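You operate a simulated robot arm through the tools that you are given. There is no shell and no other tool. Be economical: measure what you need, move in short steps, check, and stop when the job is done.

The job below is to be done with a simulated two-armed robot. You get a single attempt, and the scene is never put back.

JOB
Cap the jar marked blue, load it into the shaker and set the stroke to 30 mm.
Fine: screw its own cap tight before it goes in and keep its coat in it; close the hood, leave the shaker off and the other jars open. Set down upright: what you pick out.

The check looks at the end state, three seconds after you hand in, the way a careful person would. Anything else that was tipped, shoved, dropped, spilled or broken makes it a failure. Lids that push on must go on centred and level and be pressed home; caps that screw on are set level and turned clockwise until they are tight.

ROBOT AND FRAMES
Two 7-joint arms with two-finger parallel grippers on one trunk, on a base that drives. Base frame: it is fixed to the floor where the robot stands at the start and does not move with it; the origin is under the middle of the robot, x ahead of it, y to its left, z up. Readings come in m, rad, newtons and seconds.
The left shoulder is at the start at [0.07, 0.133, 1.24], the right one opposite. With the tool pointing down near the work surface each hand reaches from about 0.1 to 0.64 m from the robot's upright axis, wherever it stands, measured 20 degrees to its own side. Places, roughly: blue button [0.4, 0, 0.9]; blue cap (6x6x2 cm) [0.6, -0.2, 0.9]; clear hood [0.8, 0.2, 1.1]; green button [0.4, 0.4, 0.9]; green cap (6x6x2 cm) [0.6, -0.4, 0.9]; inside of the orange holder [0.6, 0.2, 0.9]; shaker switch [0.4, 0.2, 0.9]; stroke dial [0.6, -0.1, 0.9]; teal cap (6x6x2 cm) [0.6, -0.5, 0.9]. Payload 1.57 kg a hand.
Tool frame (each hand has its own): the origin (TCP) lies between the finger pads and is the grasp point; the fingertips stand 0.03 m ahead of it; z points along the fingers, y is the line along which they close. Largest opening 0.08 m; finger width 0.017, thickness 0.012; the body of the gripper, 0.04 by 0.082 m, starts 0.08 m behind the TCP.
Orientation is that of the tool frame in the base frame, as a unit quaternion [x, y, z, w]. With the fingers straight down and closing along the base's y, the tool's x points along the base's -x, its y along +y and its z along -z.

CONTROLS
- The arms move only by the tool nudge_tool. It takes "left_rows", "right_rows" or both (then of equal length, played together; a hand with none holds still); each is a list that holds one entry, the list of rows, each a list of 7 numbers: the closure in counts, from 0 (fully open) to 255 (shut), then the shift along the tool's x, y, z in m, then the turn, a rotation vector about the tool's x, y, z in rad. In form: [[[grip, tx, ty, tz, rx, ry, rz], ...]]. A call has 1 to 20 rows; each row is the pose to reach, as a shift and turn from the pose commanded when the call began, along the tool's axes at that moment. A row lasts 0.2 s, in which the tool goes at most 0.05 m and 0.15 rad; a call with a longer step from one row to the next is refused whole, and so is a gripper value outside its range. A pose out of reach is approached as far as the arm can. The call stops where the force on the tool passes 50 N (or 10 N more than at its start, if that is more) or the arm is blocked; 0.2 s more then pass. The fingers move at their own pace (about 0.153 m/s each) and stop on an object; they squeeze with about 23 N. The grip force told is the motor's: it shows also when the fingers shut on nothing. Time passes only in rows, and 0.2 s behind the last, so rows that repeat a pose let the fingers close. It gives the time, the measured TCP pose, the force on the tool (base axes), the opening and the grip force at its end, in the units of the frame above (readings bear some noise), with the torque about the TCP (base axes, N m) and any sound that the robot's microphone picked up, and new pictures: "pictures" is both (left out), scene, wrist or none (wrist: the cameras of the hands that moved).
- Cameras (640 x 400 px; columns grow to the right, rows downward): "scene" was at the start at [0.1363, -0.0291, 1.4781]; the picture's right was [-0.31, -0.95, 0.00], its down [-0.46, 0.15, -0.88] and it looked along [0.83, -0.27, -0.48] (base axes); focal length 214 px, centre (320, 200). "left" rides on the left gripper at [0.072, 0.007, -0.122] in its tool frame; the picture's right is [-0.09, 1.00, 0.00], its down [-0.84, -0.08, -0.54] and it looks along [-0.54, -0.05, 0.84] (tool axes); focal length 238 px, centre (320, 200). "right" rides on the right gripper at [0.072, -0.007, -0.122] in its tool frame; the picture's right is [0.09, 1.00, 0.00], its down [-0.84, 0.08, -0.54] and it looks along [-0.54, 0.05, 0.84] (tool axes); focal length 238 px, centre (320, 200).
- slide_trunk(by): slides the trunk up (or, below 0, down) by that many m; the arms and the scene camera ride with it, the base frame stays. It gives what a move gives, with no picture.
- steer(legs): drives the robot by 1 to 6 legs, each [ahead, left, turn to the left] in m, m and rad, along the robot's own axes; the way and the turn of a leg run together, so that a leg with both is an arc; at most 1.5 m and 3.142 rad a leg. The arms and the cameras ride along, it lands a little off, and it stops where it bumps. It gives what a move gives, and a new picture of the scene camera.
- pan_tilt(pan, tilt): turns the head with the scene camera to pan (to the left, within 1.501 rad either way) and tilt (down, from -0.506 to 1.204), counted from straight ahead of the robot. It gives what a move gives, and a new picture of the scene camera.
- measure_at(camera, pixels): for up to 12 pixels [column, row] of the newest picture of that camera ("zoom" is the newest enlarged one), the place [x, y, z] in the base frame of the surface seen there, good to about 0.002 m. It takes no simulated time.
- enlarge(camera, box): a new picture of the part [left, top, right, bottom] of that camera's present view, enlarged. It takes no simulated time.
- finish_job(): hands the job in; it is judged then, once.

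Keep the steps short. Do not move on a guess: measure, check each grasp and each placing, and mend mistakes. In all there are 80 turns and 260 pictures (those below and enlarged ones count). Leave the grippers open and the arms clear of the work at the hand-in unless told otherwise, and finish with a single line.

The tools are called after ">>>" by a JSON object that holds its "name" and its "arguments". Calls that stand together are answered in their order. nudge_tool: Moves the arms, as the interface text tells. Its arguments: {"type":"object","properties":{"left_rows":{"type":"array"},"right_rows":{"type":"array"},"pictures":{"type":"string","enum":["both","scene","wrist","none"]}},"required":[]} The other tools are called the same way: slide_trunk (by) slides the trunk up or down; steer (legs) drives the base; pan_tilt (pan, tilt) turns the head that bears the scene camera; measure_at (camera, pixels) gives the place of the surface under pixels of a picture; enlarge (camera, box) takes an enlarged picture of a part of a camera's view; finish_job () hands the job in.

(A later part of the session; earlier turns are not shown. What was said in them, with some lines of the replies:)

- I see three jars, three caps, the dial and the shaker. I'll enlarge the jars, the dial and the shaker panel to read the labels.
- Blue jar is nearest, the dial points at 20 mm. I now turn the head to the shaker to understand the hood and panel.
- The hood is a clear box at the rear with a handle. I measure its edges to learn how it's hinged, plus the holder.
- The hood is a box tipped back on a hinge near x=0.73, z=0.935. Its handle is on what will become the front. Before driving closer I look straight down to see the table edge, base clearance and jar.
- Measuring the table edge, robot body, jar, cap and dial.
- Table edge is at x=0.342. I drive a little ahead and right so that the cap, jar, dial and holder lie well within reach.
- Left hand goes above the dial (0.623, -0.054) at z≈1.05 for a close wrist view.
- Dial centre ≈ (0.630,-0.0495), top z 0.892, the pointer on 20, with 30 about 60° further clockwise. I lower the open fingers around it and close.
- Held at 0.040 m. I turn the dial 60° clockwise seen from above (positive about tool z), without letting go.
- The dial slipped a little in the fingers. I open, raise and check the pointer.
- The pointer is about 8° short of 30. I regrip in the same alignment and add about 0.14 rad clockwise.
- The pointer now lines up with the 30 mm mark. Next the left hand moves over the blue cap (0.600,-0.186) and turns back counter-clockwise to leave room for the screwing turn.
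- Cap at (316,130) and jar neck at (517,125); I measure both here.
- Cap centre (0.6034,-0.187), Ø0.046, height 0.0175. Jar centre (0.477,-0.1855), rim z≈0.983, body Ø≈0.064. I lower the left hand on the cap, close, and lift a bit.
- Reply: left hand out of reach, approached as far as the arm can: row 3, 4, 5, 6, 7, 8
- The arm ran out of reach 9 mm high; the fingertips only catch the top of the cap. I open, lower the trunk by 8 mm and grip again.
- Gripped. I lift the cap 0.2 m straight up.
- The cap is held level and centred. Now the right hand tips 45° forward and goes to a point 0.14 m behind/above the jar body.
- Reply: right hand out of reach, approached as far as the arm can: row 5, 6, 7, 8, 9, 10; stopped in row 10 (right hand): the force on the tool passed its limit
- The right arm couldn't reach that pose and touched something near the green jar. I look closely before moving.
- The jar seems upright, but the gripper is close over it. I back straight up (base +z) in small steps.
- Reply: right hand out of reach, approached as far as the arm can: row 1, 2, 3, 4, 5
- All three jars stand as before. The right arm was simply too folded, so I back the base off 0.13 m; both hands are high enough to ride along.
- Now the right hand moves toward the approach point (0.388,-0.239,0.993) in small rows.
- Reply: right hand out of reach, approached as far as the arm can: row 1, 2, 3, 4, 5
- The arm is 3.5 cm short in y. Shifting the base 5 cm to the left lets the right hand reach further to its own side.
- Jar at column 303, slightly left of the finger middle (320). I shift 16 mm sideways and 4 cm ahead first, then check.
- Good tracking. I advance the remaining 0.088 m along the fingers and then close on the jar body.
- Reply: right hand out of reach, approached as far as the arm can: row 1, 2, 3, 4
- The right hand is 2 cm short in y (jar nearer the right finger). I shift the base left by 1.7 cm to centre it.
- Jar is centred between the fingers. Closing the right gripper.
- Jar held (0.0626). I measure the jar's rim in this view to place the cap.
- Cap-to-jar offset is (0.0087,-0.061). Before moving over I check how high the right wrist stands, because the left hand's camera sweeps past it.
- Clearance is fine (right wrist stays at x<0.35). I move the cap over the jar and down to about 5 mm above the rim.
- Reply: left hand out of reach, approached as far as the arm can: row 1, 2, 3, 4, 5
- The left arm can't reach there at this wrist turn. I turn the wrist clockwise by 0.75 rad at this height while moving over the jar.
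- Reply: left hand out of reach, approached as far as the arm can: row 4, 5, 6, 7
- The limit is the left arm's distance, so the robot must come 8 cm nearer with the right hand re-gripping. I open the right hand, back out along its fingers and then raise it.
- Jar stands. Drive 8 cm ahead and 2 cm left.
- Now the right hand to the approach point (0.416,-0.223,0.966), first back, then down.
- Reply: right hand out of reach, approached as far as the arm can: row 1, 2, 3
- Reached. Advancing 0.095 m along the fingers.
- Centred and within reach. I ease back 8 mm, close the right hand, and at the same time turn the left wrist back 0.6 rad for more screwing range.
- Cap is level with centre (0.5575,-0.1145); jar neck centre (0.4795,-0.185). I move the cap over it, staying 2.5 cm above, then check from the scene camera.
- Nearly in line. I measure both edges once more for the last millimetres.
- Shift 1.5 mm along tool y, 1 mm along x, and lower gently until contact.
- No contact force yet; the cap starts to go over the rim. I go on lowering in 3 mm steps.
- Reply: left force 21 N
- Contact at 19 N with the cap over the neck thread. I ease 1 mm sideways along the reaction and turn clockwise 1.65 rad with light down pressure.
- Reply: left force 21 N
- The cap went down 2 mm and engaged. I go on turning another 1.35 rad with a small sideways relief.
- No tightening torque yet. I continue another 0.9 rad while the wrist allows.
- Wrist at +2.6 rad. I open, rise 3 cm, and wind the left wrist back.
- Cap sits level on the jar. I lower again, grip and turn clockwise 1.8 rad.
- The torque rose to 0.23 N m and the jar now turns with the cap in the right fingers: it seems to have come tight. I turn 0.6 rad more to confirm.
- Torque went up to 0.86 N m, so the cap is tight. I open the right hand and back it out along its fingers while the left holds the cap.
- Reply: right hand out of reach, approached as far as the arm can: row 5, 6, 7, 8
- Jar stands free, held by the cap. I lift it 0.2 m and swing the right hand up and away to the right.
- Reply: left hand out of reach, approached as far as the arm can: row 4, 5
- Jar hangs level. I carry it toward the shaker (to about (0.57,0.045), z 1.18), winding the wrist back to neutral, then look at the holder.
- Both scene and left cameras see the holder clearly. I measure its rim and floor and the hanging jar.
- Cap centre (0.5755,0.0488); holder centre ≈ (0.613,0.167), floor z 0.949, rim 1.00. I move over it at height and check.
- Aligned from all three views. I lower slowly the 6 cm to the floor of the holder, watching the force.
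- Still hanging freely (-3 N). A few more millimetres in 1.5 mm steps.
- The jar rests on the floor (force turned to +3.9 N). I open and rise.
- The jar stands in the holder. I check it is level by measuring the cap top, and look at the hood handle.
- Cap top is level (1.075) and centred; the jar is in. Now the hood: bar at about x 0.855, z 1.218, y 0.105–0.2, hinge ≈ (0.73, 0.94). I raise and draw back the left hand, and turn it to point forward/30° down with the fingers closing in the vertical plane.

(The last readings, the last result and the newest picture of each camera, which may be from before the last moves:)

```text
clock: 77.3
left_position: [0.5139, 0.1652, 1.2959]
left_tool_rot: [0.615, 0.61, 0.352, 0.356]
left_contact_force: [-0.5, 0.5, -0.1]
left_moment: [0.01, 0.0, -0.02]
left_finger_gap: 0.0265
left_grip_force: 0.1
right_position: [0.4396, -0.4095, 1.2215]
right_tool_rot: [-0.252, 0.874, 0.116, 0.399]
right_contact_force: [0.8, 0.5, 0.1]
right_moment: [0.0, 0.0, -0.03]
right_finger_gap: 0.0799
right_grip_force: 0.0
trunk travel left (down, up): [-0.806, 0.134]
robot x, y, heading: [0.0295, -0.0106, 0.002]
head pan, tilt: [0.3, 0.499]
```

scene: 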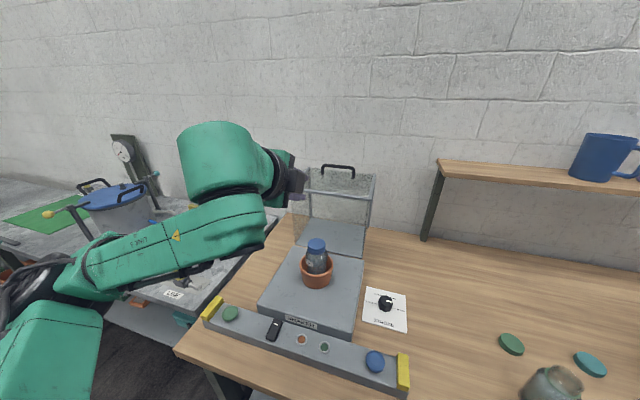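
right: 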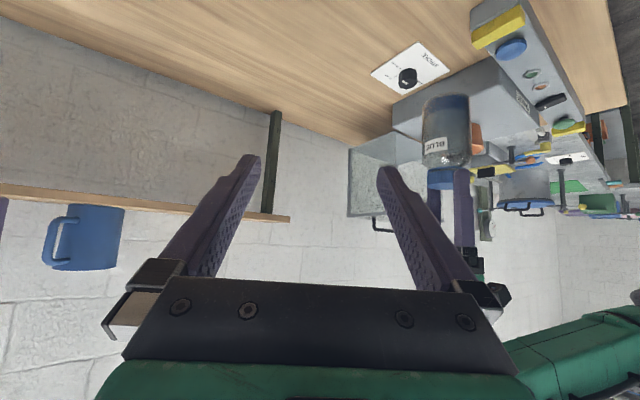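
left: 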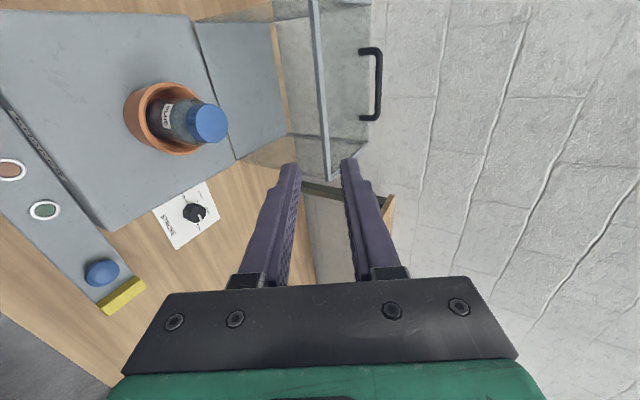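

Pointing as planned, opening 0.0265. I measure the handle in the left view (370,85) and scene.

>>> {"name": "enlarge", "arguments": {"camera": "left", "box": [270, 0, 430, 190]}}

>>> {"name": "measure_at", "arguments": {"camera": "left", "pixels": [[379, 60], [379, 85], [378, 108], [367, 49], [367, 119], [316, 60], [322, 120], [350, 85], [361, 100]]}}

>>> {"name": "measure_at", "arguments": {"camera": "scene", "pixels": [[338, 166], [326, 167], [350, 168], [323, 172], [353, 176], [340, 193], [374, 176], [369, 200], [364, 250]]}}

```text
2.11 times, centred on (350, 95) of left
```

zoom: 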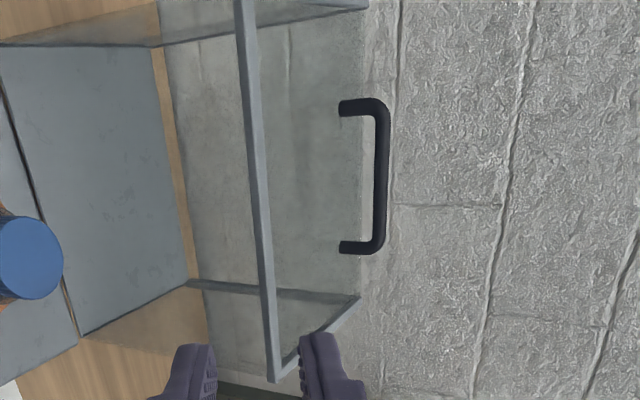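

```text
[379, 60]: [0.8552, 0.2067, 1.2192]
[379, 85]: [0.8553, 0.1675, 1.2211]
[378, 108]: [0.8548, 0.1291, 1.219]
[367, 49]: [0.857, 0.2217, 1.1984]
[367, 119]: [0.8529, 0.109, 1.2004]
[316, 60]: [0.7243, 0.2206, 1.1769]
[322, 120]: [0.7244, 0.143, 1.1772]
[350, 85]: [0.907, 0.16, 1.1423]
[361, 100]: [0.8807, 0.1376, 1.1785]
```

```text
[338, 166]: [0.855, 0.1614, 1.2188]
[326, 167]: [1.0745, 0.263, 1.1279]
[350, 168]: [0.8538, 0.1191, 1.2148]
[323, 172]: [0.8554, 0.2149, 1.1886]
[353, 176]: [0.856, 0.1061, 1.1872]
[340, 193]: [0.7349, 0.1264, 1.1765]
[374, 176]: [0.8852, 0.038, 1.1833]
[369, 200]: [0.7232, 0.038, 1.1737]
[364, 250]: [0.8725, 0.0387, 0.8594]
```

Bar axis ≈ (0.857, 0.162, 1.215). I drive 6 cm ahead (as close as earlier), keeping the hand high.

>>> {"name": "steer", "arguments": {"legs": [[0.065, 0, 0]]}}

>>> {"name": "nudge_tool", "arguments": {"left_rows": [[[170, 0, 0, 0, 0, 0, 0], [170, 0, 0, 0, 0, 0, 0]]], "pictures": "none"}}

```text
clock: 78.3
left_position: [0.5712, 0.1667, 1.2976]
left_tool_rot: [0.614, 0.609, 0.353, 0.357]
left_contact_force: [-0.8, 0.0, 0.7]
left_moment: [-0.02, 0.0, -0.02]
left_finger_gap: 0.0267
left_grip_force: 0.1
right_position: [0.4991, -0.408, 1.2245]
right_tool_rot: [-0.253, 0.873, 0.115, 0.401]
right_contact_force: [-0.9, 0.2, -0.4]
right_moment: [0.02, -0.02, -0.06]
right_finger_gap: 0.0799
right_grip_force: 0.0
trunk travel left (down, up): [-0.806, 0.134]
robot x, y, heading: [0.0939, -0.0135, 0.004]
head pan, tilt: [0.3, 0.499]
```

scene: 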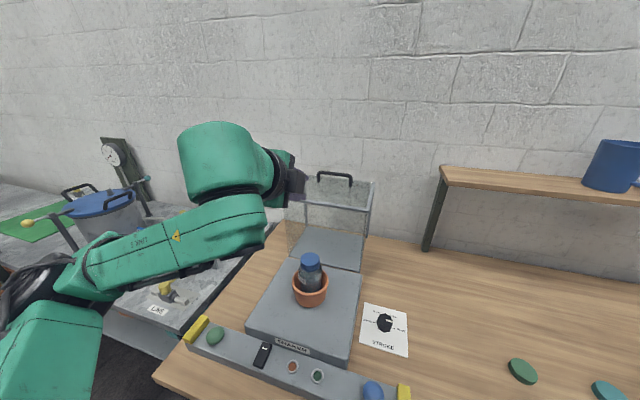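

```text
clock: 78.9
left_position: [0.5749, 0.1646, 1.2957]
left_tool_rot: [0.614, 0.609, 0.353, 0.358]
left_contact_force: [0.0, 0.2, -0.5]
left_moment: [-0.03, 0.0, 0.01]
left_finger_gap: 0.0266
left_grip_force: 0.1
right_position: [0.5026, -0.4091, 1.2226]
right_tool_rot: [-0.252, 0.874, 0.115, 0.4]
right_contact_force: [-1.4, 0.5, 0.0]
right_moment: [-0.02, -0.03, -0.01]
right_finger_gap: 0.08
right_grip_force: 0.0
trunk travel left (down, up): [-0.806, 0.134]
robot x, y, heading: [0.0949, -0.0141, 0.002]
head pan, tilt: [0.3, 0.499]
```

Advance to 7 cm short of the bar, hand above the hood's top edge.

>>> {"name": "nudge_tool", "arguments": {"left_rows": [[[172, 0, 0.014, 0.043, 0, 0, 0], [172, 0, 0.028, 0.085, 0, 0, 0], [172, -0.001, 0.042, 0.128, 0, 0, 0], [172, -0.001, 0.056, 0.17, 0, 0, 0], [172, -0.001, 0.069, 0.2127, 0, 0, 0], [172, -0.001, 0.069, 0.2127, 0, 0, 0]]]}}

>>> {"name": "enlarge", "arguments": {"camera": "scene", "box": [250, 130, 410, 250]}}

>>> {"name": "enlarge", "arguments": {"camera": "left", "box": [250, 60, 410, 200]}}

```text
clock: 80.3
left_position: [0.7963, 0.1639, 1.2496]
left_tool_rot: [0.615, 0.609, 0.352, 0.357]
left_contact_force: [-0.1, 0.1, 0.2]
left_moment: [-0.01, -0.04, -0.01]
left_finger_gap: 0.0258
left_grip_force: 0.0
right_position: [0.5044, -0.408, 1.2233]
right_tool_rot: [-0.252, 0.874, 0.115, 0.399]
right_contact_force: [-0.5, 0.3, 0.5]
right_moment: [-0.01, 0.04, -0.04]
right_finger_gap: 0.08
right_grip_force: 0.2
trunk travel left (down, up): [-0.806, 0.134]
robot x, y, heading: [0.0937, -0.0112, 0.002]
head pan, tilt: [0.3, 0.499]
```

scene: 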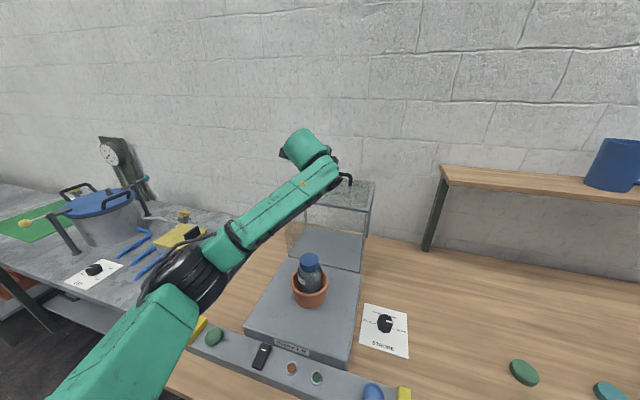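
left: 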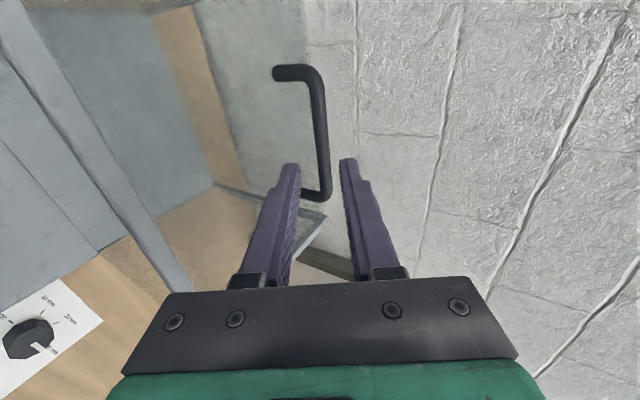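

```text
3.33 times, centred on (330, 190) of scene
```

zoom: 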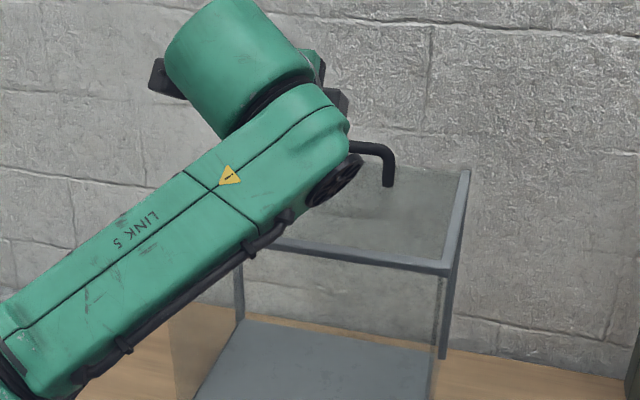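

```text
2.86 times, centred on (330, 130) of left
```

zoom: 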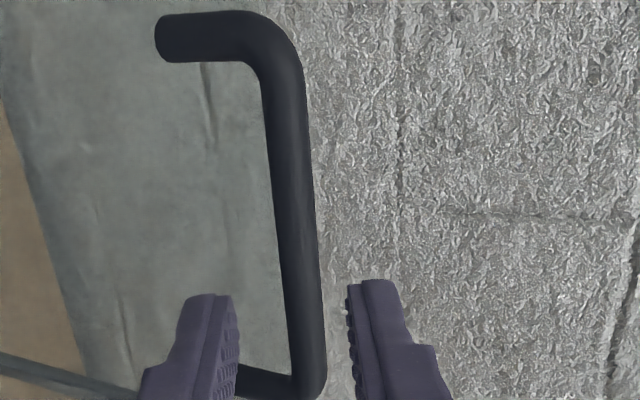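

Bar is centred between the fingers. I insert 6 cm along the fingers and close.

>>> {"name": "nudge_tool", "arguments": {"left_rows": [[[172, 0, 0, 0.02, 0, 0, 0], [172, 0, 0, 0.04, 0, 0, 0], [172, 0, 0, 0.06, 0, 0, 0], [255, 0, 0, 0.06, 0, 0, 0], [255, 0, 0, 0.06, 0, 0, 0], [255, 0, 0, 0.06, 0, 0, 0]]]}}

>>> {"name": "enlarge", "arguments": {"camera": "left", "box": [250, 60, 410, 200]}}

```text
clock: 81.7
left_position: [0.8486, 0.1622, 1.2235]
left_tool_rot: [0.614, 0.608, 0.354, 0.358]
left_contact_force: [14.8, 3.2, 23.4]
left_moment: [0.03, -0.42, 0.23]
left_finger_gap: 0.0118
left_grip_force: 28.8
right_position: [0.5043, -0.4079, 1.2221]
right_tool_rot: [-0.252, 0.875, 0.115, 0.398]
right_contact_force: [-0.1, 0.3, -0.2]
right_moment: [-0.01, 0.02, 0.03]
right_finger_gap: 0.0801
right_grip_force: 0.1
trunk travel left (down, up): [-0.806, 0.134]
robot x, y, heading: [0.0942, -0.0106, -0.0]
head pan, tilt: [0.3, 0.499]
```

scene: 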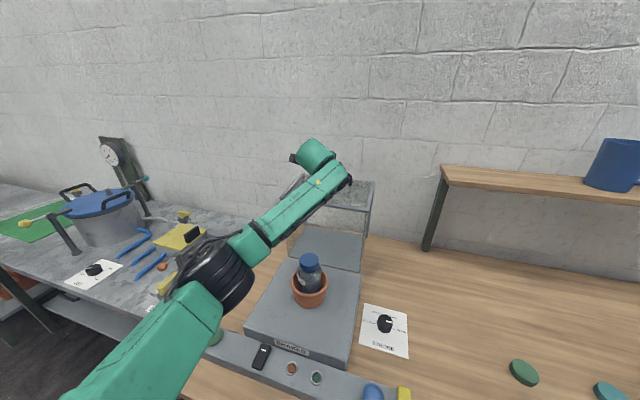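
left: 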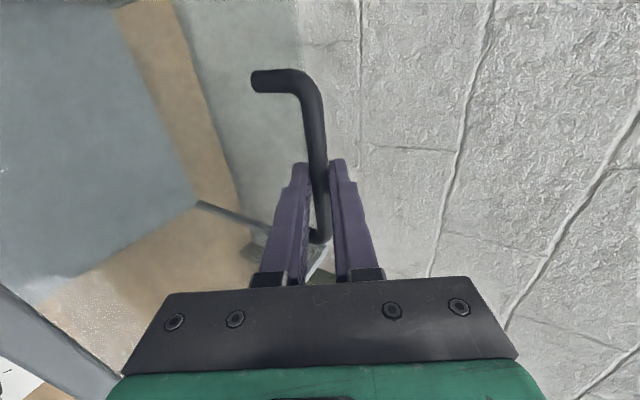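

```text
2.86 times, centred on (330, 130) of left
```

zoom: 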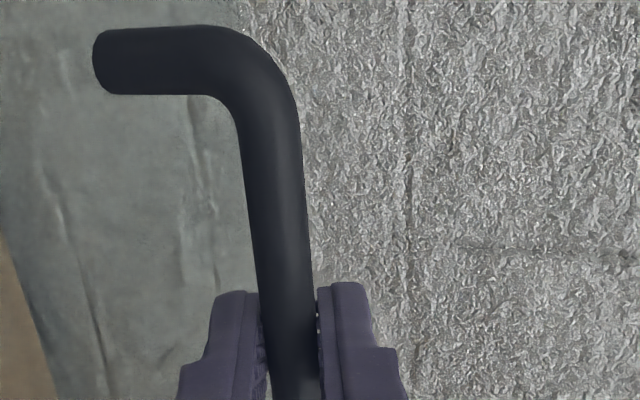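

Gripped (0.0118, the bar). Now swing the hood forward along its arc (hinge ≈ (0.728,0.938), R≈0.308), first 15°.

>>> {"name": "nudge_tool", "arguments": {"left_rows": [[[255, 0, -0.0016, -0.0128, 0, 0, 0], [255, 0, -0.0035, -0.0253, 0, 0, 0], [255, 0, -0.006, -0.0384, 0, 0, 0], [255, 0, -0.0091, -0.0515, 0, 0, 0], [255, 0, -0.0127, -0.0644, 0, 0, 0], [255, 0, -0.0169, -0.0772, 0, 0, 0]]]}}

>>> {"name": "measure_at", "arguments": {"camera": "scene", "pixels": [[370, 190], [365, 215], [350, 265]]}}

```text
clock: 83.1
left_position: [0.7707, 0.1611, 1.2478]
left_tool_rot: [0.613, 0.608, 0.353, 0.36]
left_contact_force: [6.0, 3.8, 22.2]
left_moment: [-0.25, -0.41, -0.27]
left_finger_gap: 0.012
left_grip_force: 28.9
right_position: [0.5002, -0.4081, 1.2228]
right_tool_rot: [-0.251, 0.874, 0.114, 0.4]
right_contact_force: [-0.8, 0.5, 0.6]
right_moment: [0.0, -0.02, 0.01]
right_finger_gap: 0.0801
right_grip_force: 0.0
trunk travel left (down, up): [-0.806, 0.134]
robot x, y, heading: [0.0926, -0.0125, 0.006]
head pan, tilt: [0.3, 0.499]
```

scene: 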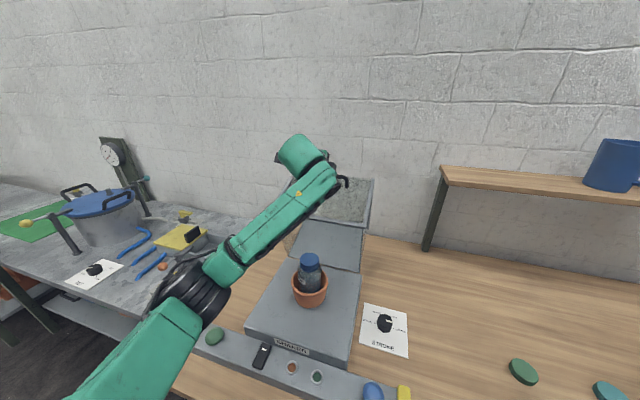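
left: 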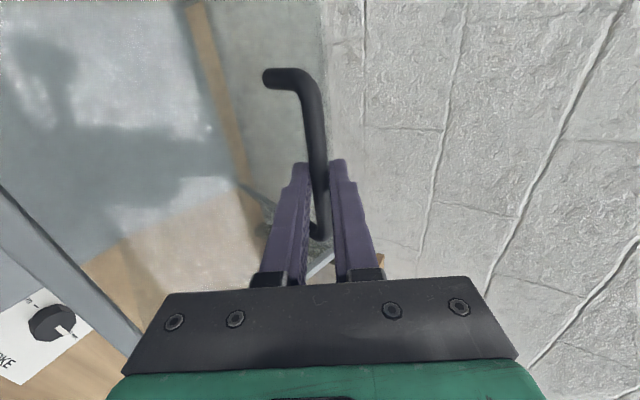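

```text
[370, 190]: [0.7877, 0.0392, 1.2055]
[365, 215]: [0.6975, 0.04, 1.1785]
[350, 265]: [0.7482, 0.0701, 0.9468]
```

Moving well; the force is a steady upward 22 N, so I shift the hold 3 mm up along tool y first, then continue by arm to 90°.

>>> {"name": "nudge_tool", "arguments": {"left_rows": [[[255, 0, 0.003, 0, 0, 0, 0], [255, 0, 0.003, 0, 0, 0, 0]]], "pictures": "none"}}

>>> {"name": "steer", "arguments": {"legs": [[-0.05, 0, 0], [-0.05, 0, 0]]}}

```text
clock: 83.7
left_position: [0.7726, 0.1619, 1.2467]
left_tool_rot: [0.615, 0.609, 0.352, 0.356]
left_contact_force: [1.8, 1.1, 13.3]
left_moment: [-0.42, -0.17, -0.53]
left_finger_gap: 0.0116
left_grip_force: 29.2
right_position: [0.5014, -0.41, 1.2215]
right_tool_rot: [-0.252, 0.874, 0.115, 0.4]
right_contact_force: [-0.1, 0.2, -0.7]
right_moment: [0.0, -0.01, -0.01]
right_finger_gap: 0.0801
right_grip_force: 0.1
trunk travel left (down, up): [-0.806, 0.134]
robot x, y, heading: [0.0947, -0.0139, -0.0]
head pan, tilt: [0.3, 0.499]
```

```text
clock: 85.1
left_position: [0.6742, 0.1619, 1.2477]
left_tool_rot: [0.613, 0.61, 0.353, 0.357]
left_contact_force: [1.1, -2.2, 9.1]
left_moment: [-0.1, -0.28, 0.07]
left_finger_gap: 0.012
left_grip_force: 29.3
right_position: [0.4038, -0.4088, 1.2227]
right_tool_rot: [-0.252, 0.874, 0.115, 0.4]
right_contact_force: [-0.2, 0.0, 0.5]
right_moment: [0.0, 0.01, 0.01]
right_finger_gap: 0.0801
right_grip_force: 0.1
trunk travel left (down, up): [-0.806, 0.134]
robot x, y, heading: [-0.0071, -0.0113, 0.008]
head pan, tilt: [0.3, 0.499]
```

scene: 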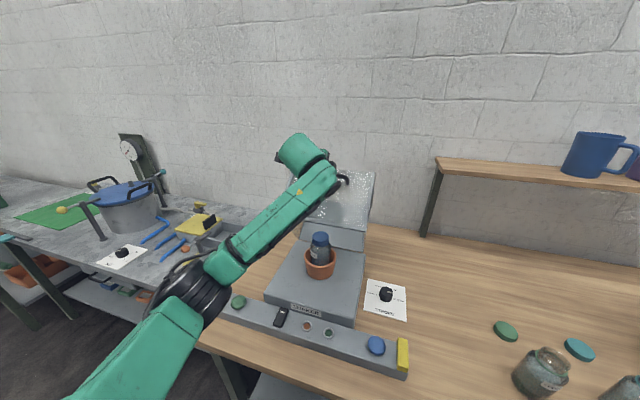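

Smooth; bar now at 98° of its arc. Base stays at x=-0.007; the arm carries the handle on down to 133°.

>>> {"name": "nudge_tool", "arguments": {"left_rows": [[[255, 0, -0.0123, -0.0149, 0, 0, 0], [255, 0, -0.0234, -0.0267, 0, 0, 0], [255, 0, -0.0369, -0.0396, 0, 0, 0], [255, 0, -0.0513, -0.0518, 0, 0, 0], [255, 0, -0.0664, -0.063, 0, 0, 0], [255, 0, -0.0821, -0.0733, 0, 0, 0], [255, 0, -0.0985, -0.0827, 0, 0, 0], [255, 0, -0.1153, -0.0909, 0, 0, 0], [255, 0, -0.1327, -0.0983, 0, 0, 0], [255, 0, -0.1505, -0.1045, 0, 0, 0]]]}}

```text
clock: 87.3
left_position: [0.5099, 0.1629, 1.1665]
left_tool_rot: [0.615, 0.609, 0.352, 0.356]
left_contact_force: [-1.3, -5.0, -0.6]
left_moment: [0.01, 0.07, 0.2]
left_finger_gap: 0.0118
left_grip_force: 29.3
right_position: [0.4052, -0.4106, 1.2206]
right_tool_rot: [-0.252, 0.874, 0.115, 0.398]
right_contact_force: [-0.8, 0.3, 0.4]
right_moment: [0.0, -0.02, -0.02]
right_finger_gap: 0.0801
right_grip_force: 0.1
trunk travel left (down, up): [-0.806, 0.134]
robot x, y, heading: [-0.0053, -0.0093, 0.005]
head pan, tilt: [0.3, 0.499]
```

scene: 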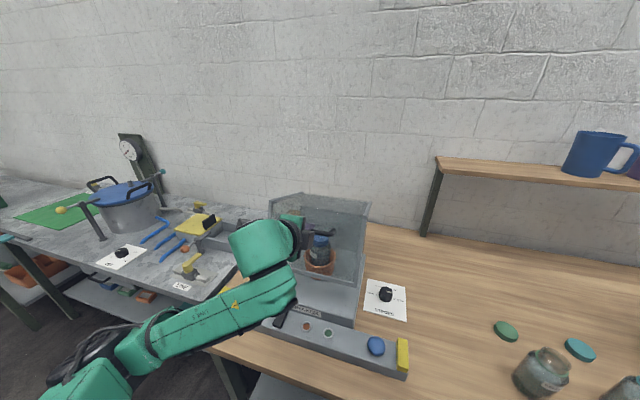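
left: 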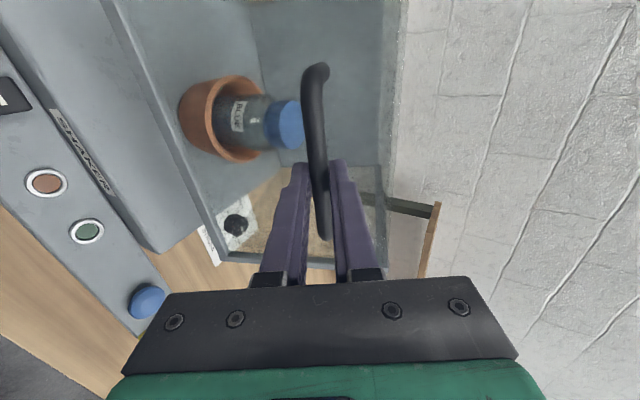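

Hood at 133°, held well. Before lowering further I check the forearm's height above the green button and panel.

>>> {"name": "measure_at", "arguments": {"camera": "scene", "pixels": [[200, 340], [160, 355], [260, 300], [270, 260], [120, 370], [240, 340], [290, 290]]}}

>>> {"name": "enlarge", "arguments": {"camera": "scene", "box": [100, 190, 400, 400]}}

```text
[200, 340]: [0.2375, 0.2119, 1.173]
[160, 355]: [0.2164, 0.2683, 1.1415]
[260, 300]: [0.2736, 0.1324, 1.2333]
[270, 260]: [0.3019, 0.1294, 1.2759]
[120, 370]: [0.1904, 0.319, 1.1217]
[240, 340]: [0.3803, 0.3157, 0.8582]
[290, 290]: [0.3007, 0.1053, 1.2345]
```

```text
1.90 times, centred on (250, 295) of scene
```

zoom: 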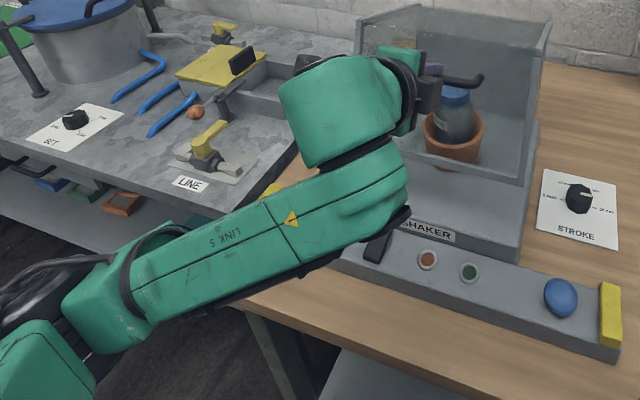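

The forearm is over the table's front edge and at z>1.05, fine. Lower the hood the remaining 22° at a gentle pace.

>>> {"name": "nudge_tool", "arguments": {"left_rows": [[[255, 0, -0.0182, -0.005, 0, 0, 0], [255, 0, -0.0365, -0.009, 0, 0, 0], [255, 0, -0.0551, -0.0119, 0, 0, 0], [255, 0, -0.0739, -0.0135, 0, 0, 0], [255, 0, -0.0926, -0.0142, 0, 0, 0], [255, 0, -0.102, -0.014, 0, 0, 0], [255, 0, -0.1115, -0.0135, 0, 0, 0], [255, 0, -0.115, -0.0133, 0, 0, 0], [255, 0, -0.1184, -0.013, 0, 0, 0], [255, 0, -0.123, -0.0125, 0, 0, 0]]]}}

>>> {"name": "enlarge", "arguments": {"camera": "scene", "box": [200, 190, 420, 380]}}

```text
clock: 88.8
left_position: [0.4489, 0.1746, 1.0883]
left_tool_rot: [0.656, 0.556, 0.41, 0.303]
left_contact_force: [-2.5, -22.2, -0.2]
left_moment: [-0.77, -0.01, -0.11]
left_finger_gap: 0.0153
left_grip_force: 31.3
left hand out of reach, approached as far as the arm can: row 7
right_position: [0.4035, -0.413, 1.2208]
right_tool_rot: [-0.25, 0.875, 0.115, 0.399]
right_contact_force: [-1.4, 0.7, 0.4]
right_moment: [-0.03, 0.04, 0.01]
right_finger_gap: 0.0799
right_grip_force: 0.0
trunk travel left (down, up): [-0.806, 0.134]
robot x, y, heading: [-0.0058, -0.0143, 0.002]
head pan, tilt: [0.3, 0.499]
stopped in row 7 (left hand): the arm was blocked; the commanded pose is now the measured one
```

scene: 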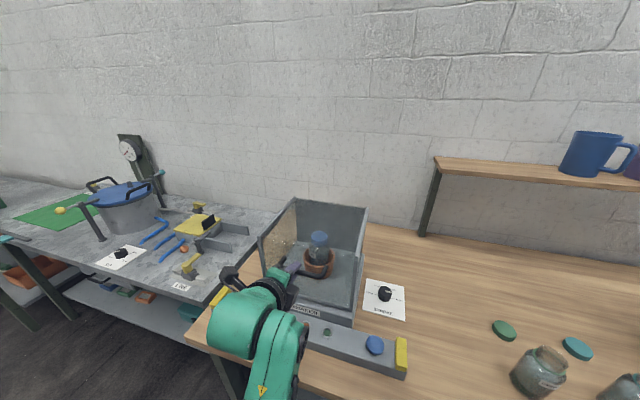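
left: 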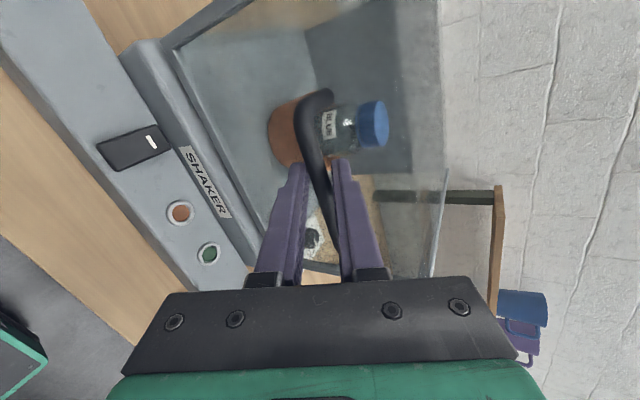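

```text
2.11 times, centred on (310, 285) of scene
```

zoom: 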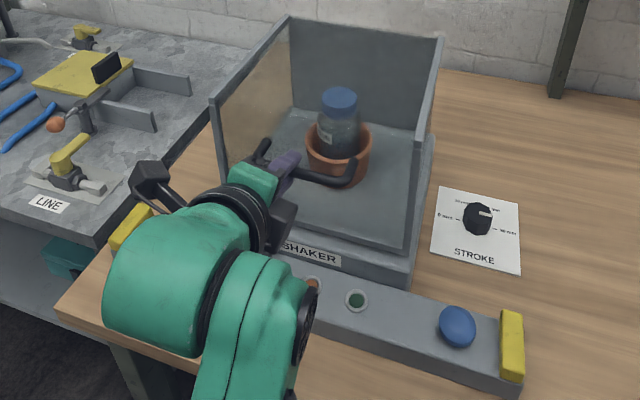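

The hood is nearly closed (about 3.5° left); the arm re-posed itself. I check how high the arm's links stand above the panel before lowering by the trunk.

>>> {"name": "measure_at", "arguments": {"camera": "zoom", "pixels": [[150, 320], [210, 350], [290, 330], [300, 290], [265, 215], [285, 165], [330, 180], [150, 180], [320, 245], [385, 275], [300, 365]]}}

>>> {"name": "pan_tilt", "arguments": {"pan": 0.3, "tilt": 0.95}}

```text
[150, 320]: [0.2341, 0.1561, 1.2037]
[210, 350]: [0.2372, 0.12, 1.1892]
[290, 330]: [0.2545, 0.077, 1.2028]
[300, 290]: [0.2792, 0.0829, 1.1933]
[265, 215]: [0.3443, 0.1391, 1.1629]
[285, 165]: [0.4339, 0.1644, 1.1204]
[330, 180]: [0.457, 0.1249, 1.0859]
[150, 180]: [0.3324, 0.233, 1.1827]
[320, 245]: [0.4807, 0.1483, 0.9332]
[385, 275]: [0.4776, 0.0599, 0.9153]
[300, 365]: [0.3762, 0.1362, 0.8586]
```

```text
clock: 89.7
left_position: [0.45, 0.176, 1.0886]
left_tool_rot: [0.655, 0.557, 0.413, 0.3]
left_contact_force: [-3.4, -21.2, -2.1]
left_moment: [-0.77, 0.09, -0.08]
left_finger_gap: 0.0151
left_grip_force: 31.5
right_position: [0.405, -0.4158, 1.2206]
right_tool_rot: [-0.25, 0.875, 0.117, 0.399]
right_contact_force: [1.2, 0.3, -0.2]
right_moment: [-0.02, 0.02, 0.0]
right_finger_gap: 0.08
right_grip_force: 0.0
trunk travel left (down, up): [-0.806, 0.134]
robot x, y, heading: [-0.0072, -0.0121, 0.003]
head pan, tilt: [0.3, 0.949]
```

scene: 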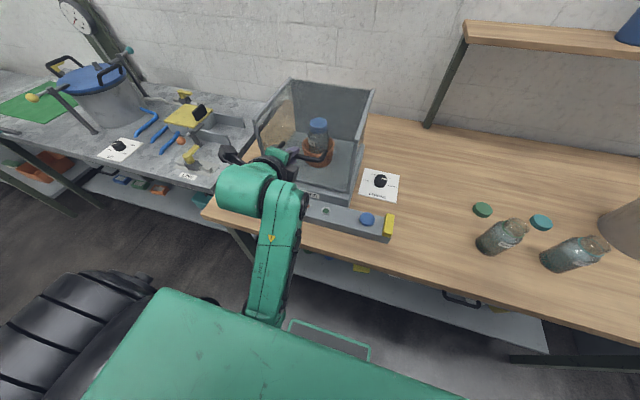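

Links are clear. I lower the trunk by 15 mm to bring the hood down, keeping the grip.

>>> {"name": "slide_trunk", "arguments": {"by": -0.015}}

>>> {"name": "enlarge", "arguments": {"camera": "scene", "box": [240, 70, 400, 220]}}

```text
clock: 90.3
left_position: [0.4462, 0.1776, 1.0816]
left_tool_rot: [0.65, 0.555, 0.421, 0.304]
left_contact_force: [1.6, -14.9, 36.6]
left_moment: [-0.64, -0.53, -0.09]
left_finger_gap: 0.0151
left_grip_force: 31.5
right_position: [0.3992, -0.4155, 1.2065]
right_tool_rot: [-0.251, 0.873, 0.117, 0.401]
right_contact_force: [-0.1, 0.1, -0.3]
right_moment: [0.0, -0.01, -0.03]
right_finger_gap: 0.0798
right_grip_force: 0.1
trunk travel left (down, up): [-0.791, 0.149]
robot x, y, heading: [-0.0055, -0.0123, 0.006]
head pan, tilt: [0.3, 0.949]
```

```text
2.67 times, centred on (320, 145) of scene
```

zoom: 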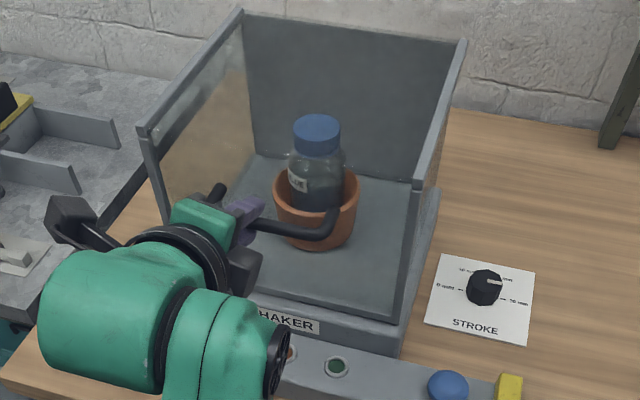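

36 N upward: the hood sits on the shaker. I open the fingers only partly (to ~3 cm) and draw back along them.

>>> {"name": "nudge_tool", "arguments": {"left_rows": [[[160, 0, 0, 0, 0, 0, 0], [160, 0, 0, 0, 0, 0, 0], [160, 0, 0, -0.02, 0, 0, 0], [160, 0, 0, -0.04, 0, 0, 0], [160, 0, 0, -0.06, 0, 0, 0], [160, 0, 0, -0.08, 0, 0, 0]]]}}

>>> {"name": "enlarge", "arguments": {"camera": "scene", "box": [240, 70, 400, 220]}}

```text
clock: 91.2
left_position: [0.4464, 0.2007, 1.0816]
left_tool_rot: [0.684, 0.505, 0.471, 0.235]
left_contact_force: [0.6, 0.3, 0.4]
left_moment: [0.01, 0.0, -0.04]
left_finger_gap: 0.0298
left_grip_force: 0.1
left hand out of reach, approached as far as the arm can: row 3, 4
right_position: [0.4061, -0.4073, 1.206]
right_tool_rot: [-0.251, 0.875, 0.115, 0.398]
right_contact_force: [-0.2, -0.4, -0.2]
right_moment: [0.01, 0.01, -0.05]
right_finger_gap: 0.08
right_grip_force: 0.0
trunk travel left (down, up): [-0.791, 0.149]
robot x, y, heading: [-0.0096, -0.0114, -0.0]
head pan, tilt: [0.3, 0.949]
stopped in row 4 (left hand): the arm was blocked; the commanded pose is now the measured one
```

scene: 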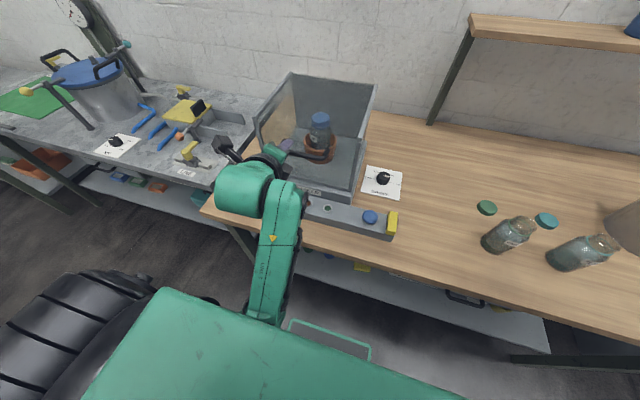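
left: 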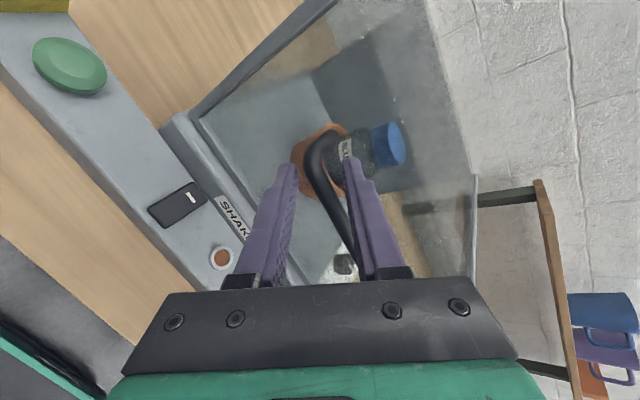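

```text
2.67 times, centred on (320, 145) of scene
5 turns are left
```

zoom: 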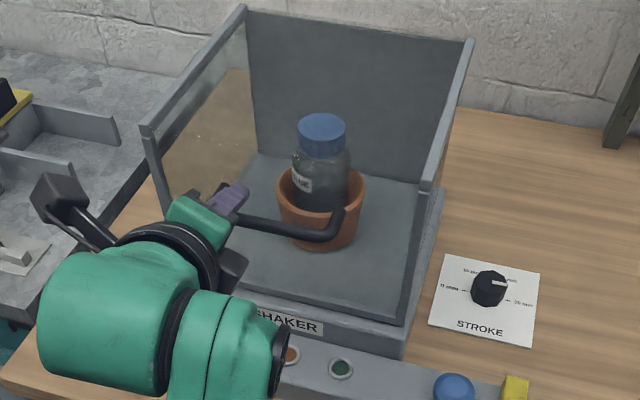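

Hood is closed and the hand is free of load, but the arm is too folded to back out. I drive the base straight back; the upper finger could only press the hood shut while sliding off.

>>> {"name": "steer", "arguments": {"legs": [[-0.25, 0, 0]]}}

>>> {"name": "enlarge", "arguments": {"camera": "scene", "box": [220, 30, 400, 200]}}

```text
clock: 93.0
left_position: [0.1972, 0.1997, 1.082]
left_tool_rot: [0.686, 0.505, 0.468, 0.234]
left_contact_force: [-0.2, -0.2, 0.0]
left_moment: [0.02, -0.03, -0.02]
left_finger_gap: 0.0299
left_grip_force: 0.1
right_position: [0.1552, -0.4098, 1.2066]
right_tool_rot: [-0.252, 0.875, 0.115, 0.398]
right_contact_force: [0.1, -0.2, 0.5]
right_moment: [0.05, 0.01, 0.01]
right_finger_gap: 0.0801
right_grip_force: 0.0
trunk travel left (down, up): [-0.791, 0.149]
robot x, y, heading: [-0.2567, -0.0124, 0.005]
head pan, tilt: [0.3, 0.949]
```

scene: 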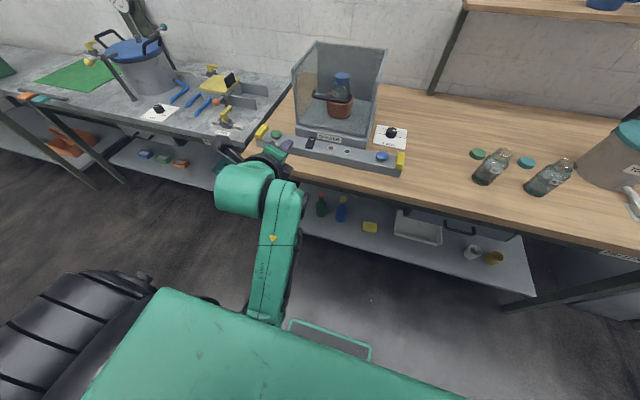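

```text
2.35 times, centred on (310, 115) of scene
4 turns are left
```

zoom: 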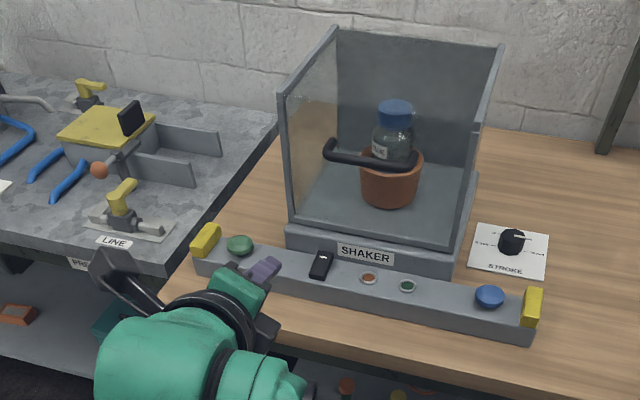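

The hand is free and the hood shut. I open the left gripper fully and verify the hood's closure and the dial.

>>> {"name": "measure_at", "arguments": {"camera": "zoom", "pixels": [[370, 160], [290, 220], [380, 240], [465, 240], [283, 95], [335, 30], [500, 48], [490, 165], [395, 103]]}}

>>> {"name": "nudge_tool", "arguments": {"left_rows": [[[0, 0, 0, 0, 0, 0, 0], [0, 0, 0, 0, 0, 0, 0], [0, 0, 0, 0, 0, 0, 0]]], "pictures": "scene"}}

>>> {"name": "enlarge", "arguments": {"camera": "scene", "box": [280, 40, 420, 170]}}

>>> {"name": "enlarge", "arguments": {"camera": "scene", "box": [370, 120, 412, 150]}}

```text
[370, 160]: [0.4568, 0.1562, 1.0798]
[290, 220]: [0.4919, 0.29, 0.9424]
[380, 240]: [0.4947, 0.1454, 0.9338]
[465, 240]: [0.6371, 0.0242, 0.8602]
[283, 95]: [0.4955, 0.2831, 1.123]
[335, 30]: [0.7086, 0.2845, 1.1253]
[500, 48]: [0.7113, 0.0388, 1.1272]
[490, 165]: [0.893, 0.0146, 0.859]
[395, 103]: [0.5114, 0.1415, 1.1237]
```

```text
clock: 93.8
left_position: [0.1952, 0.1993, 1.0838]
left_tool_rot: [0.685, 0.504, 0.47, 0.234]
left_contact_force: [0.2, 0.4, 0.7]
left_moment: [-0.01, -0.01, -0.04]
left_finger_gap: 0.0802
left_grip_force: 0.2
right_position: [0.1539, -0.4081, 1.2078]
right_tool_rot: [-0.252, 0.874, 0.116, 0.399]
right_contact_force: [0.1, 0.3, 0.2]
right_moment: [0.02, -0.07, 0.0]
right_finger_gap: 0.0802
right_grip_force: 0.1
trunk travel left (down, up): [-0.791, 0.149]
robot x, y, heading: [-0.2549, -0.0109, 0.002]
head pan, tilt: [0.3, 0.949]
```

scene: 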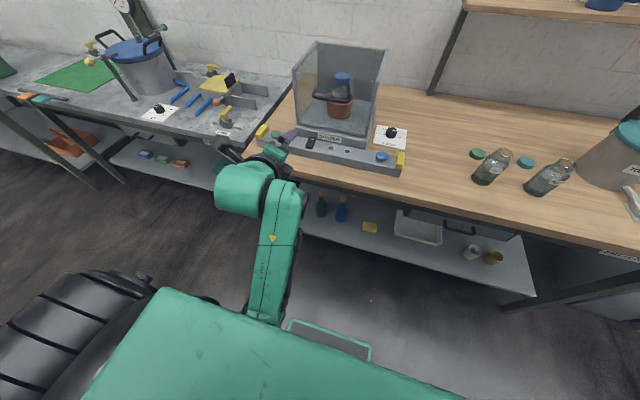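

```text
3.08 times, centred on (350, 105) of scene
```

zoom: 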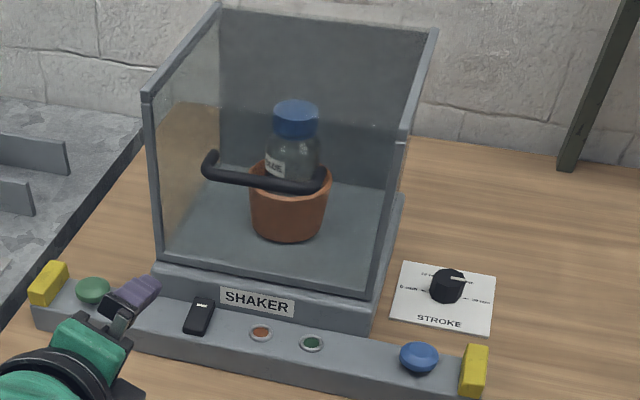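

```text
13.33 times, centred on (391, 135) of scene
3 turns are left
```

zoom: 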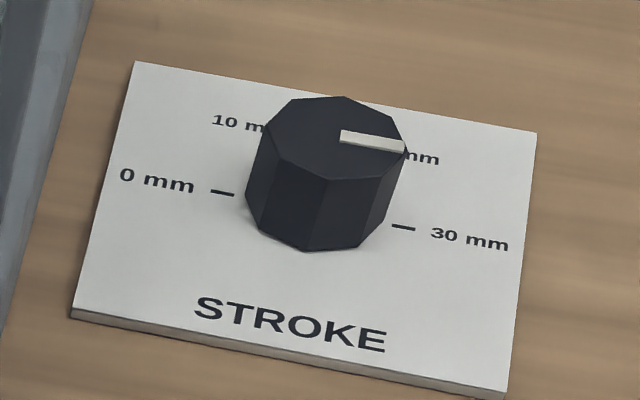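

The hood top is level (z 1.123 at the front, 1.125–1.127 at the rear). The dial points along the 0–30 line at 30, the switch was never touched, and the other jars stand open as before. Both grippers are open and clear, so I hand in.

>>> {"name": "finish_job", "arguments": {}}

```text
The job is handed in.
```

I screwed the blue jar's own cap on tight, put the jar upright in the shaker's holder, set the stroke to 30 mm and closed the hood; the shaker stayed off and the other jars are still open.
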